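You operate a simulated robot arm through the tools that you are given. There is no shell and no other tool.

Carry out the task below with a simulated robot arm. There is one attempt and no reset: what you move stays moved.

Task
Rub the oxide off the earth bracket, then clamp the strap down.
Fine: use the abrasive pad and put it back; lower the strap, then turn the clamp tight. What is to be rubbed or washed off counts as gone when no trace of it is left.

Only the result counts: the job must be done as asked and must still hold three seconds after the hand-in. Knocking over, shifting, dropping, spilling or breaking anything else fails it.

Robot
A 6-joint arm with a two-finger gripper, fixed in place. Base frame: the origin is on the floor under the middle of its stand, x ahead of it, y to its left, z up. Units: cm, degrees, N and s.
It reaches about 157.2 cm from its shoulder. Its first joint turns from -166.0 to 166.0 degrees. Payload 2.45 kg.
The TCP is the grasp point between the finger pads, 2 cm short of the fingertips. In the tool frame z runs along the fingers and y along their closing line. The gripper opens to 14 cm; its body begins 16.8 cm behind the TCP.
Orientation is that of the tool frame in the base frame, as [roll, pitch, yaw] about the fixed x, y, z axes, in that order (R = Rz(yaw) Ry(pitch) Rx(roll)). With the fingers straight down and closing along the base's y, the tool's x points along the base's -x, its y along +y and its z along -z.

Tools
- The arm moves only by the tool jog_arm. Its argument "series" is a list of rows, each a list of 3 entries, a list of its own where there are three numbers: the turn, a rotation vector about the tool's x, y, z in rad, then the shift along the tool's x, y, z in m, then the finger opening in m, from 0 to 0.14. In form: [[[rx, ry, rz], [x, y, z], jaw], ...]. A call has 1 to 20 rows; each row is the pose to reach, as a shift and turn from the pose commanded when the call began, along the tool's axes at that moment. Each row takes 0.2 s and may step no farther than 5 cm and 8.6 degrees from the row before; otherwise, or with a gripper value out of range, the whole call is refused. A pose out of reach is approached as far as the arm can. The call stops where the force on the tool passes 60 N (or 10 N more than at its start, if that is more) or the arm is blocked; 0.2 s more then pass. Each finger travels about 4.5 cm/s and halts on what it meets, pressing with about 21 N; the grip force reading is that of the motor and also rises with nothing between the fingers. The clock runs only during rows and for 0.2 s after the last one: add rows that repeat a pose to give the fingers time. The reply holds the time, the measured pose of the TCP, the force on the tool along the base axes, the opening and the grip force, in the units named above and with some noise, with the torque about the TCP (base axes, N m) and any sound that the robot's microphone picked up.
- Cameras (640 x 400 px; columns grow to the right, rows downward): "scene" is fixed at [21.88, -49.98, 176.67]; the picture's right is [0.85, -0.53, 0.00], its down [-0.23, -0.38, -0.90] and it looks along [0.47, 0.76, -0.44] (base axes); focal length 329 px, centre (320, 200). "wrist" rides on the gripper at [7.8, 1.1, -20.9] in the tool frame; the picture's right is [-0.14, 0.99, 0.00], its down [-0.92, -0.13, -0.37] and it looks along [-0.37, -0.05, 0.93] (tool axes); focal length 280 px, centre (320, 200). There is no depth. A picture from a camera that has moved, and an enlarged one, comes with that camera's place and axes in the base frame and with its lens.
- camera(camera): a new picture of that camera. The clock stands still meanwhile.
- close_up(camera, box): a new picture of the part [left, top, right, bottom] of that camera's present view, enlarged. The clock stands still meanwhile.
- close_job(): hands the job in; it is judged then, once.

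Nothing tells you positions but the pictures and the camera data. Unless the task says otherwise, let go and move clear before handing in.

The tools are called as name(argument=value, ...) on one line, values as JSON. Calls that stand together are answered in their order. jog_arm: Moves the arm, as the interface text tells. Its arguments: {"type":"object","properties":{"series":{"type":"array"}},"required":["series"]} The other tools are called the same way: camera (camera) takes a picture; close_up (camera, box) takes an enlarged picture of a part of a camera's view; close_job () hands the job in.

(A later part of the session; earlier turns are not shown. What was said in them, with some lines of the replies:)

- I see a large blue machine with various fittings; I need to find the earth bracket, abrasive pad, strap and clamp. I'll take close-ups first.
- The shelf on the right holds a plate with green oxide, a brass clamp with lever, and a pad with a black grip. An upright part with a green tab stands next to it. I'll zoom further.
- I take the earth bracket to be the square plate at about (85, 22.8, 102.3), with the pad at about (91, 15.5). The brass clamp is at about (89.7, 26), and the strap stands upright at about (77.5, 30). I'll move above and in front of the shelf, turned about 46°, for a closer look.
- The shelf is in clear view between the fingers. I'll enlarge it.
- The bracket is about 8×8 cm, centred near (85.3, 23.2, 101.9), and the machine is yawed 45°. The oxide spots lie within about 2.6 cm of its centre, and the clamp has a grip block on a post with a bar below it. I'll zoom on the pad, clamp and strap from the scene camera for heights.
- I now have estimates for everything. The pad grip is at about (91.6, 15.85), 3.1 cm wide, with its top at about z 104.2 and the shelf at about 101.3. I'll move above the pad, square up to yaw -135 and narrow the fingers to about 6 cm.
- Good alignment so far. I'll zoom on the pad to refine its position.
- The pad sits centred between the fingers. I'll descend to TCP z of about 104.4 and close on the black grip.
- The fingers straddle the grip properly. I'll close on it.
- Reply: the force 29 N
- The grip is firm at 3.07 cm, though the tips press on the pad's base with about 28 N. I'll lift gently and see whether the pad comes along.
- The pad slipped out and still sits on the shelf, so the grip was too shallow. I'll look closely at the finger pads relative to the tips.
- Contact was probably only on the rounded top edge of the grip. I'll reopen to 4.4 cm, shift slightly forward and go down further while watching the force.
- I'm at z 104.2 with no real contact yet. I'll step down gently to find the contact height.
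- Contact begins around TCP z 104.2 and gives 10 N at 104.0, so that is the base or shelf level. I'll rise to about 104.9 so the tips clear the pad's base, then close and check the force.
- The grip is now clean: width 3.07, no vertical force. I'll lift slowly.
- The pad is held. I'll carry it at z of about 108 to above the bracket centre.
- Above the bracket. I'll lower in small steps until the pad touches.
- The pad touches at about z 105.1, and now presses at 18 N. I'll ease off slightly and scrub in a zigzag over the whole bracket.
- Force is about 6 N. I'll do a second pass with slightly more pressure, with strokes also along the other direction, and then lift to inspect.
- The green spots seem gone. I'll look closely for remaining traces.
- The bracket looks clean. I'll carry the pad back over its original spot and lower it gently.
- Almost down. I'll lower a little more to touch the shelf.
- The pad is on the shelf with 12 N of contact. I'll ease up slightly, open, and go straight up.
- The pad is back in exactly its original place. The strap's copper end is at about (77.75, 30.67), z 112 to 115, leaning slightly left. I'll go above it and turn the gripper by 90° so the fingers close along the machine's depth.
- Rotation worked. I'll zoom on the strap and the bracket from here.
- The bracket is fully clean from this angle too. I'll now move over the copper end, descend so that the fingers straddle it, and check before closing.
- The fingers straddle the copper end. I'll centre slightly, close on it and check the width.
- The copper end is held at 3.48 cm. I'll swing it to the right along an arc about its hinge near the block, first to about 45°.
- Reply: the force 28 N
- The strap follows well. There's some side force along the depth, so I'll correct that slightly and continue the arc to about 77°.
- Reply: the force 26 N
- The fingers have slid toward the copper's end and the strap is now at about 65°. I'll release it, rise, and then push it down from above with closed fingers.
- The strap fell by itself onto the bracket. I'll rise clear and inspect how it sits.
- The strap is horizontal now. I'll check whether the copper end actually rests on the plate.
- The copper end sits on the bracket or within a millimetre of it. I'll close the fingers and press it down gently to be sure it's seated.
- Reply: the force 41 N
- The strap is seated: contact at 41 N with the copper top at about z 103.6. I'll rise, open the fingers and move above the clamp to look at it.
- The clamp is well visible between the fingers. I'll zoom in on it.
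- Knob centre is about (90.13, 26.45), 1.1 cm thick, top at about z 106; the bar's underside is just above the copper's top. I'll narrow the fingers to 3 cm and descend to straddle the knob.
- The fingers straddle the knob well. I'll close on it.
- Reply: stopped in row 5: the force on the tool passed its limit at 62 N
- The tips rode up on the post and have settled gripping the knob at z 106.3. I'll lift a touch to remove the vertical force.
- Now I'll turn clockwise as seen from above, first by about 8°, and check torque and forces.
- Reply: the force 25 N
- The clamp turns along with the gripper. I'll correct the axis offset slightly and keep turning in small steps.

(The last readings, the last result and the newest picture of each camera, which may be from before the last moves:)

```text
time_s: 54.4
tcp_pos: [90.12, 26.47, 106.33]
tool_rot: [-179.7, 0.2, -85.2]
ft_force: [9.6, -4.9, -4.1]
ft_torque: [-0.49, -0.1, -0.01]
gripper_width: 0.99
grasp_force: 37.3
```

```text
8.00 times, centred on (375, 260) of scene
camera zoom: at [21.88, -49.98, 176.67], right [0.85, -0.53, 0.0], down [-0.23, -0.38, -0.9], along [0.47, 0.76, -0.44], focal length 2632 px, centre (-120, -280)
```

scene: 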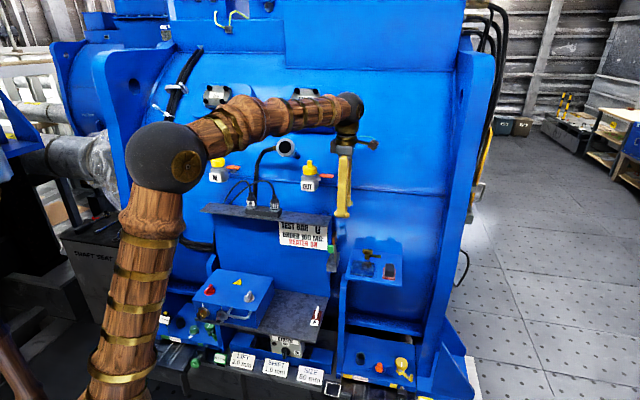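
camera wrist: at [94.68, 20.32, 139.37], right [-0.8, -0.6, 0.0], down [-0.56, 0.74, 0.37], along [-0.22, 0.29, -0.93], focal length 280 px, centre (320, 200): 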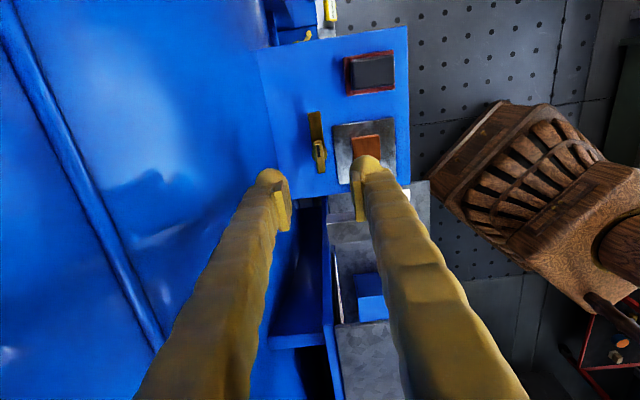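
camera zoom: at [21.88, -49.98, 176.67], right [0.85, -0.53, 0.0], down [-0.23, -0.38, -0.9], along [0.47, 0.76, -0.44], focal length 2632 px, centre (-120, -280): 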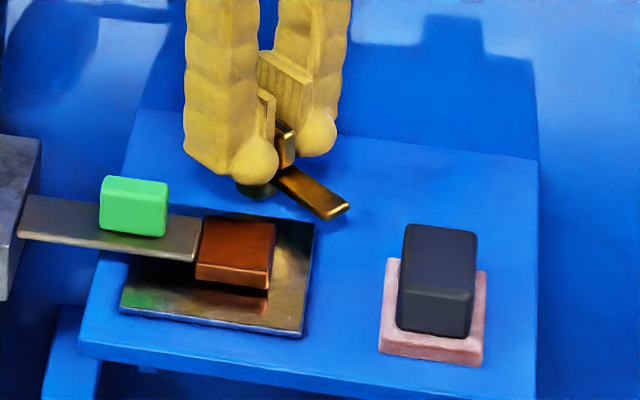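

The bar has turned about 40°. I'll continue turning.

jog_arm(series=[[[0, 0, 0.07], [0, 0, 0], 0.004], [[0, 0, 0.14], [0, 0, 0], 0.004], [[0, 0, 0.21], [0, 0, 0], 0.004], [[0, 0, 0.28], [0, 0, 0], 0.004]])

close_up(camera="wrist", box=[240, 90, 400, 240])

close_up(camera="scene", box=[345, 235, 405, 285])

```text
time_s: 55.4
tcp_pos: [90.14, 26.55, 106.38]
tool_rot: [-179.7, 0.1, -101.2]
ft_force: [14.8, -8.4, -1.9]
ft_torque: [-0.43, 0.01, 0.0]
gripper_width: 1.03
grasp_force: 37.3
```

```text
2.67 times, centred on (320, 165) of wrist
camera zoom: at [87.36, 19.01, 127.28], right [-0.94, 0.33, -0.01], down [0.3, 0.88, 0.37], along [0.13, 0.35, -0.93], focal length 748 px, centre (320, 293)
```

zoom: 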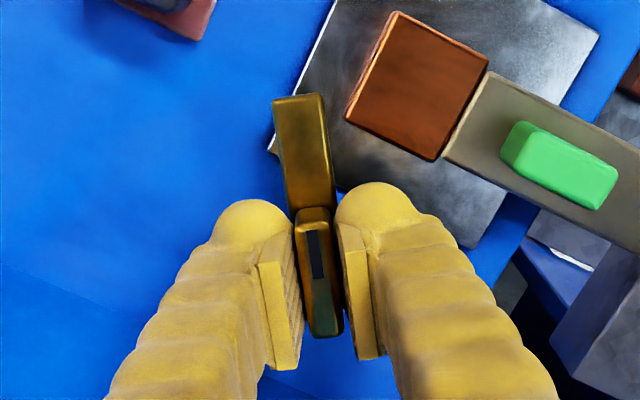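

```text
8.00 times, centred on (375, 260) of scene
camera zoom: at [21.88, -49.98, 176.67], right [0.85, -0.53, 0.0], down [-0.23, -0.38, -0.9], along [0.47, 0.76, -0.44], focal length 2632 px, centre (-120, -280)
```

zoom: 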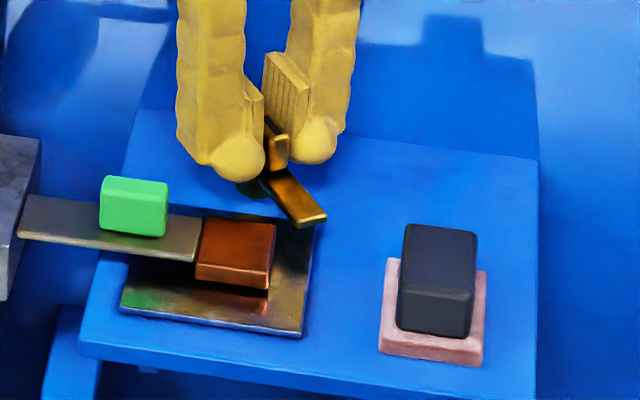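

jog_arm(series=[[[0, 0, 0.07], [0.0001, -0.0004, 0], 0.004], [[0, 0, 0.14], [0.0001, -0.0004, 0], 0.004], [[0, 0, 0.21], [0.0001, -0.0004, 0], 0.004], [[0, 0, 0.28], [0.0001, -0.0004, 0], 0.004]])

close_up(camera="wrist", box=[240, 90, 400, 240])

close_up(camera="scene", box=[345, 235, 405, 285])

```text
time_s: 56.4
tcp_pos: [90.1, 26.48, 106.4]
tool_rot: [-179.8, 0.3, -117.3]
ft_force: [13.3, -7.7, 9.8]
ft_torque: [0.03, -0.17, 0.01]
gripper_width: 1.02
grasp_force: 37.6
```

```text
2.67 times, centred on (320, 165) of wrist
camera zoom: at [85.4, 20.02, 127.27], right [-0.82, 0.58, 0.0], down [0.53, 0.76, 0.37], along [0.22, 0.3, -0.93], focal length 748 px, centre (320, 293)
```

zoom: 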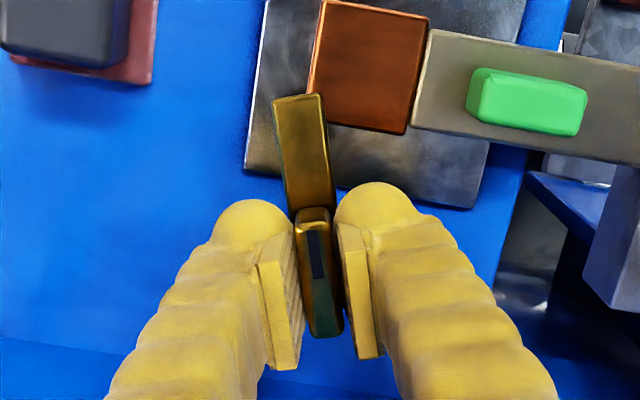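

```text
8.00 times, centred on (375, 260) of scene
camera zoom: at [21.88, -49.98, 176.67], right [0.85, -0.53, 0.0], down [-0.23, -0.38, -0.9], along [0.47, 0.76, -0.44], focal length 2632 px, centre (-120, -280)
```

zoom: 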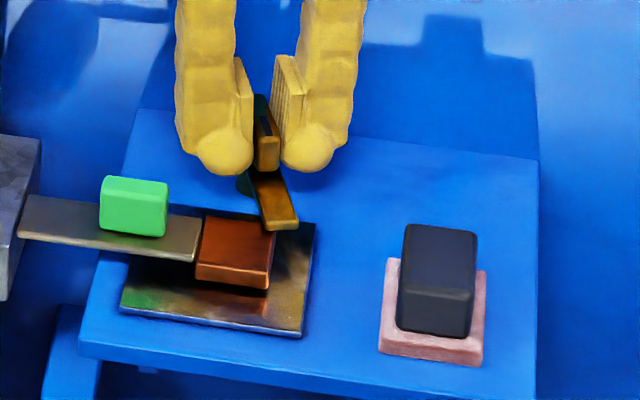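

The bar is moving over the copper end. I'll continue to about 90° and watch the torque.

jog_arm(series=[[[0, 0, 0.07], [0, -0.0004, -0.0002], 0.004], [[0, 0, 0.14], [0, -0.0004, -0.0002], 0.004], [[0, 0, 0.21], [0, -0.0004, -0.0002], 0.004]])

close_up(camera="wrist", box=[240, 90, 400, 240])

```text
time_s: 57.2
tcp_pos: [90.18, 26.55, 106.38]
tool_rot: [-179.9, 0.1, -129.3]
ft_force: [-2.4, 0.2, 5.5]
ft_torque: [0.19, -0.11, -0.02]
gripper_width: 1.02
grasp_force: 37.2
```

```text
2.67 times, centred on (320, 165) of wrist
camera zoom: at [84.19, 21.11, 127.27], right [-0.68, 0.73, 0.0], down [0.68, 0.63, 0.37], along [0.27, 0.25, -0.93], focal length 748 px, centre (320, 293)
```

zoom: 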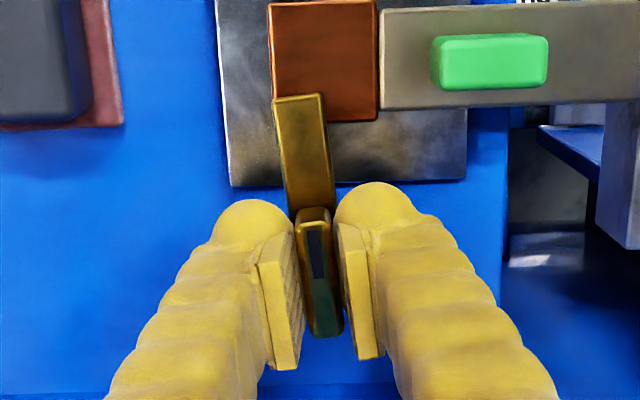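

jog_arm(series=[[[0, 0, 0.05], [0, 0, 0], 0.004], [[0, 0, 0.1], [0, 0, 0], 0.004], [[0, 0, 0.1], [0, 0, 0], 0.004]])

close_up(camera="wrist", box=[240, 90, 400, 240])

close_up(camera="scene", box=[345, 235, 405, 285])

```text
time_s: 58.0
tcp_pos: [90.16, 26.47, 106.38]
tool_rot: [-179.8, 0.2, -135.0]
ft_force: [-14.2, 4.8, -0.9]
ft_torque: [0.07, 0.17, 0.03]
gripper_width: 1.02
grasp_force: 37.8
```

```text
2.67 times, centred on (320, 165) of wrist
camera zoom: at [83.7, 21.71, 127.27], right [-0.6, 0.8, 0.0], down [0.74, 0.56, 0.37], along [0.3, 0.22, -0.93], focal length 748 px, centre (320, 293)
```

zoom: 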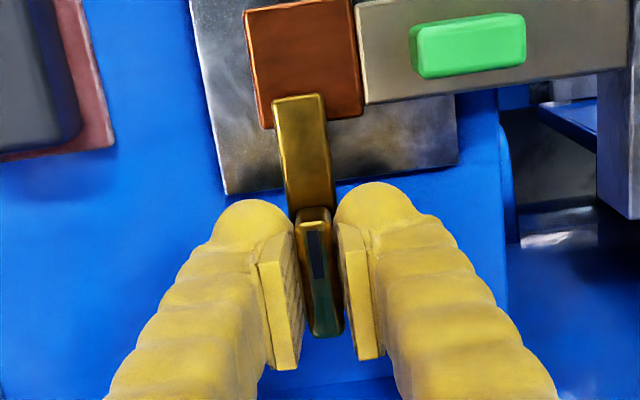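

```text
8.00 times, centred on (375, 260) of scene
camera zoom: at [21.88, -49.98, 176.67], right [0.85, -0.53, 0.0], down [-0.23, -0.38, -0.9], along [0.47, 0.76, -0.44], focal length 2632 px, centre (-120, -280)
```

zoom: 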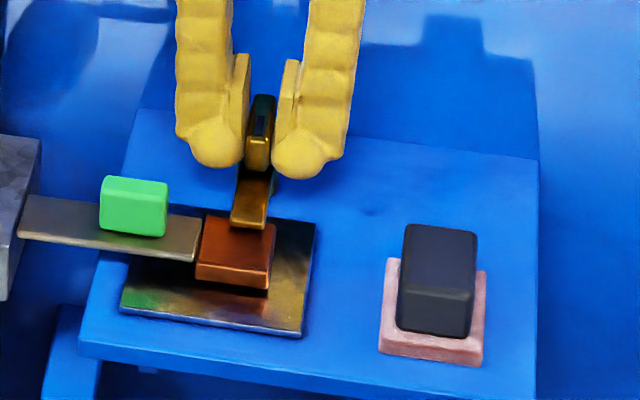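

The bar is square over the copper at 90°, with no torque yet. I'll turn a bit further to feel for the stop.

jog_arm(series=[[[0, 0, 0.035], [0.0002, 0.0003, 0], 0.004], [[0, 0, 0.07], [0.0002, 0.0003, 0], 0.004], [[0, 0, 0.07], [0.0002, 0.0003, 0], 0.004]])

close_up(camera="wrist", box=[240, 90, 400, 240])

```text
time_s: 58.8
tcp_pos: [90.03, 26.49, 106.41]
tool_rot: [-179.9, 0.3, -139.1]
ft_force: [-13.9, 1.8, -9.2]
ft_torque: [0.11, 0.08, 0.02]
gripper_width: 1.0
grasp_force: 37.1
```

```text
2.67 times, centred on (320, 165) of wrist
camera zoom: at [83.37, 22.17, 127.28], right [-0.55, 0.84, 0.0], down [0.78, 0.51, 0.37], along [0.31, 0.2, -0.93], focal length 748 px, centre (320, 293)
```

zoom: 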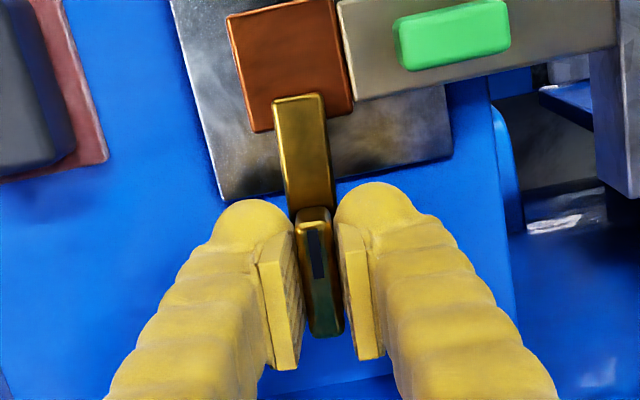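

jog_arm(series=[[[0, 0, 0.035], [0.0002, 0.0003, 0.0002], 0.004], [[0, 0, 0.07], [0.0002, 0.0003, 0.0002], 0.004], [[0, 0, 0.105], [0.0002, 0.0003, 0.0002], 0.004], [[0, 0, 0.105], [0.0002, 0.0003, 0.0002], 0.004]])

close_up(camera="wrist", box=[240, 90, 400, 240])

close_up(camera="scene", box=[345, 235, 405, 285])

```text
time_s: 59.8
tcp_pos: [90.22, 26.46, 106.31]
tool_rot: [-179.9, 0.5, -145.0]
ft_force: [-1.9, 4.9, -8.2]
ft_torque: [0.02, 0.06, 0.94]
gripper_width: 1.14
grasp_force: 37.8
```

```text
2.67 times, centred on (320, 165) of wrist
camera zoom: at [82.94, 22.9, 127.28], right [-0.46, 0.89, 0.0], down [0.83, 0.42, 0.37], along [0.33, 0.17, -0.93], focal length 748 px, centre (320, 293)
```

zoom: 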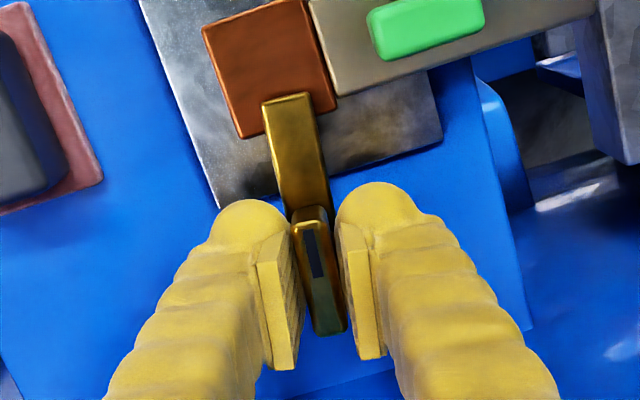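

```text
8.00 times, centred on (375, 260) of scene
camera zoom: at [21.88, -49.98, 176.67], right [0.85, -0.53, 0.0], down [-0.23, -0.38, -0.9], along [0.47, 0.76, -0.44], focal length 2632 px, centre (-120, -280)
```

zoom: 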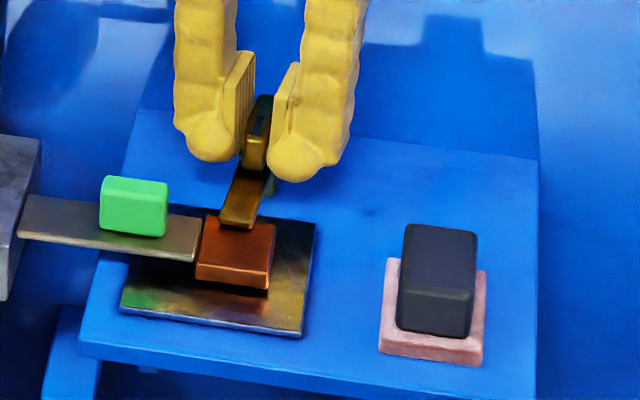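

The torque has risen to 0.94 N·m and the bar has stopped turning, so the clamp is at its stop and tight. I'll open the fingers and lift straight up.

jog_arm(series=[[[0, 0, 0.105], [0, 0, 0], 0.016], [[0, 0, 0.105], [0, 0, 0], 0.024], [[0, 0, 0.105], [0, 0, 0], 0.032], [[0, 0, 0.105], [0, 0, 0], 0.032]])

```text
time_s: 60.8
tcp_pos: [90.15, 26.48, 106.35]
tool_rot: [-179.9, 0.3, -151.2]
ft_force: [-0.2, 0.2, 0.1]
ft_torque: [0.04, 0.0, -0.01]
gripper_width: 3.22
grasp_force: 0.0
```

The fingers are open; the extra turn I left in was in the tightening direction. Now I'll lift straight up and inspect.

jog_arm(series=[[[0, 0, 0], [0, 0, -0.02], 0.032], [[0, 0, 0], [0, 0, -0.05], 0.032], [[0, 0, 0], [0, 0, -0.09], 0.032], [[0, 0, 0], [0, 0, -0.13], 0.032], [[0, 0, 0], [0, 0, -0.15], 0.032]])

close_up(camera="scene", box=[325, 235, 405, 285])

camera(camera="wrist")

close_up(camera="wrist", box=[240, 80, 400, 200])

camera(camera="scene")

```text
time_s: 62.0
tcp_pos: [89.77, 26.45, 121.26]
tool_rot: [-180.0, 0.3, -151.1]
ft_force: [-0.7, 0.3, -0.2]
ft_torque: [-0.02, -0.01, -0.01]
gripper_width: 3.22
grasp_force: 0.2
```

```text
8.00 times, centred on (365, 260) of scene
camera zoom: at [21.88, -49.98, 176.67], right [0.85, -0.53, 0.0], down [-0.23, -0.38, -0.9], along [0.47, 0.76, -0.44], focal length 2632 px, centre (-40, -280)
```

zoom: 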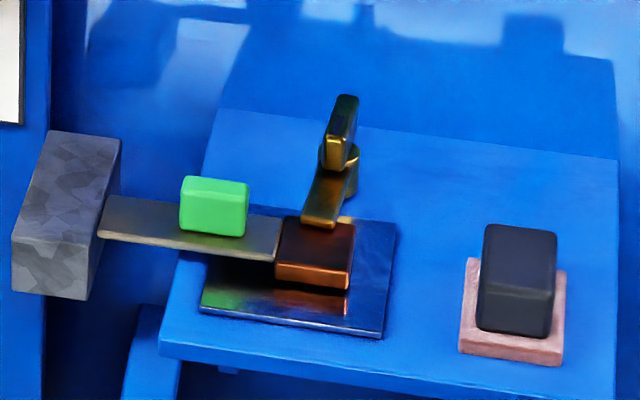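

```text
taken
camera wrist: at [82.37, 23.58, 142.19], right [-0.36, 0.93, 0.0], down [0.87, 0.33, 0.37], along [0.35, 0.13, -0.93], focal length 280 px, centre (320, 200)
```

wrist: 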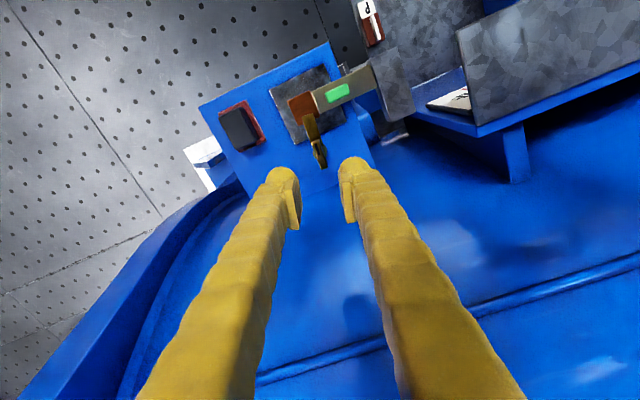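

```text
3.33 times, centred on (320, 140) of wrist
camera zoom: at [82.37, 23.58, 142.19], right [-0.36, 0.93, 0.0], down [0.87, 0.33, 0.37], along [0.35, 0.13, -0.93], focal length 935 px, centre (320, 400)
```

zoom: 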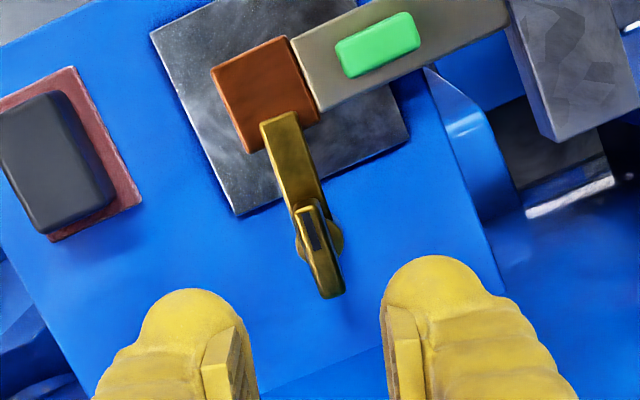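

```text
taken
```

scene: 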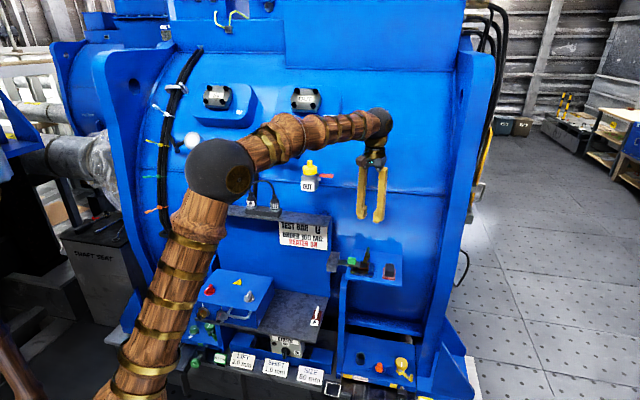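

The clamp bar lies over the copper end, the strap is down, and the pad is on its spot. I'll retreat clear and take a last look.

jog_arm(series=[[[0, 0, 0], [0, 0, -0.03], 0.032], [[0, 0, 0], [0.02, 0, -0.06], 0.032], [[0, 0, 0], [0.05, 0, -0.08], 0.032], [[0, 0, 0], [0.09, 0, -0.1], 0.032], [[0, 0, 0], [0.12, 0, -0.1], 0.032], [[0, 0, 0], [0.12, 0, -0.1], 0.032], [[0, 0, 0], [0.12, 0, -0.1], 0.032]])

close_up(camera="scene", box=[345, 240, 395, 280])

camera(camera="wrist")

close_up(camera="wrist", box=[280, 130, 420, 260])

```text
time_s: 63.6
tcp_pos: [79.32, 20.64, 131.53]
tool_rot: [-179.9, 0.3, -151.0]
ft_force: [0.1, 0.3, 0.0]
ft_torque: [-0.02, -0.03, 0.0]
gripper_width: 3.21
grasp_force: 0.0
```

```text
10.00 times, centred on (370, 260) of scene
camera zoom: at [21.88, -49.98, 176.67], right [0.85, -0.53, 0.0], down [-0.23, -0.38, -0.9], along [0.47, 0.76, -0.44], focal length 3290 px, centre (-180, -400)
```

zoom: 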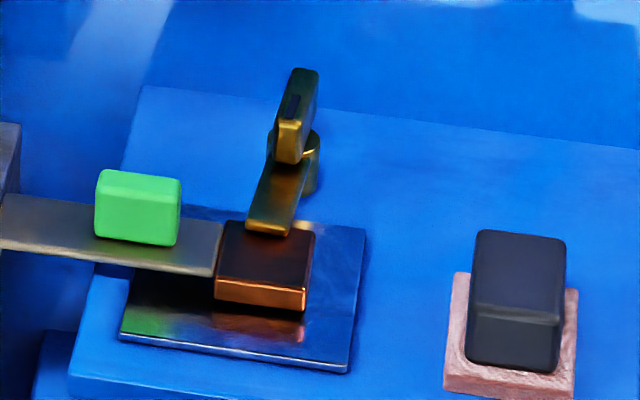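

```text
taken
camera wrist: at [71.88, 17.81, 152.28], right [-0.36, 0.93, 0.0], down [0.87, 0.33, 0.37], along [0.35, 0.13, -0.93], focal length 280 px, centre (320, 200)
```

wrist: 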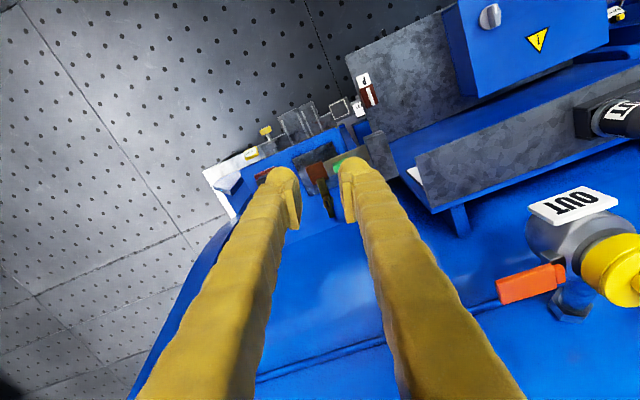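

```text
3.08 times, centred on (350, 195) of wrist
camera zoom: at [71.88, 17.81, 152.28], right [-0.36, 0.93, 0.0], down [0.87, 0.33, 0.37], along [0.35, 0.13, -0.93], focal length 863 px, centre (228, 215)
```

zoom: 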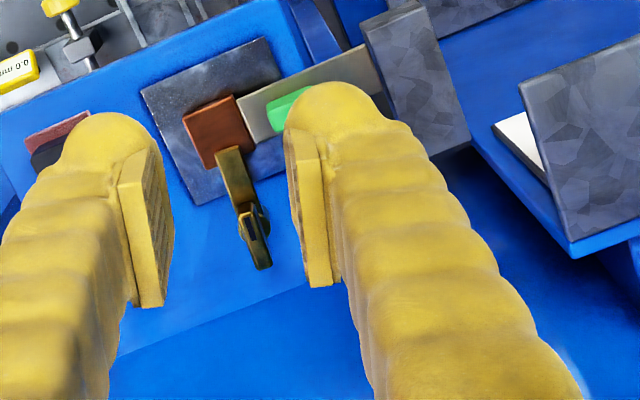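

The oxide is gone, the pad is back in its place, the strap rests on the bracket and the clamp is turned to its stop. The arm is clear, so I'm handing in.

close_job()

```text
The job is handed in.
```

The job is done and handed in. The oxide is rubbed off the earth bracket, and the strap is lowered and clamped down.

- **Oxide:** no green was left in any of the close-ups I took from two sides after scrubbing.
- **Pad:** it is back where it started, to within what the pictures can show. My first grip slipped off, but the pad stayed on the shelf.
- **Strap:** it dropped the last part of the way onto the bracket when I let go. I then pressed it down with closed fingers, up to about 41 N, and it is seated.
- **Clamp:** I turned it clockwise until the bar stopped over the strap's copper end, with about 0.9 N·m of torque on it. The force limit tripped once while I was closing on the knob. The pictures after that showed nothing moved, and the clamp turned normally.

The arm has let go and moved clear. I saw nothing else knocked or shifted in the last pictures.
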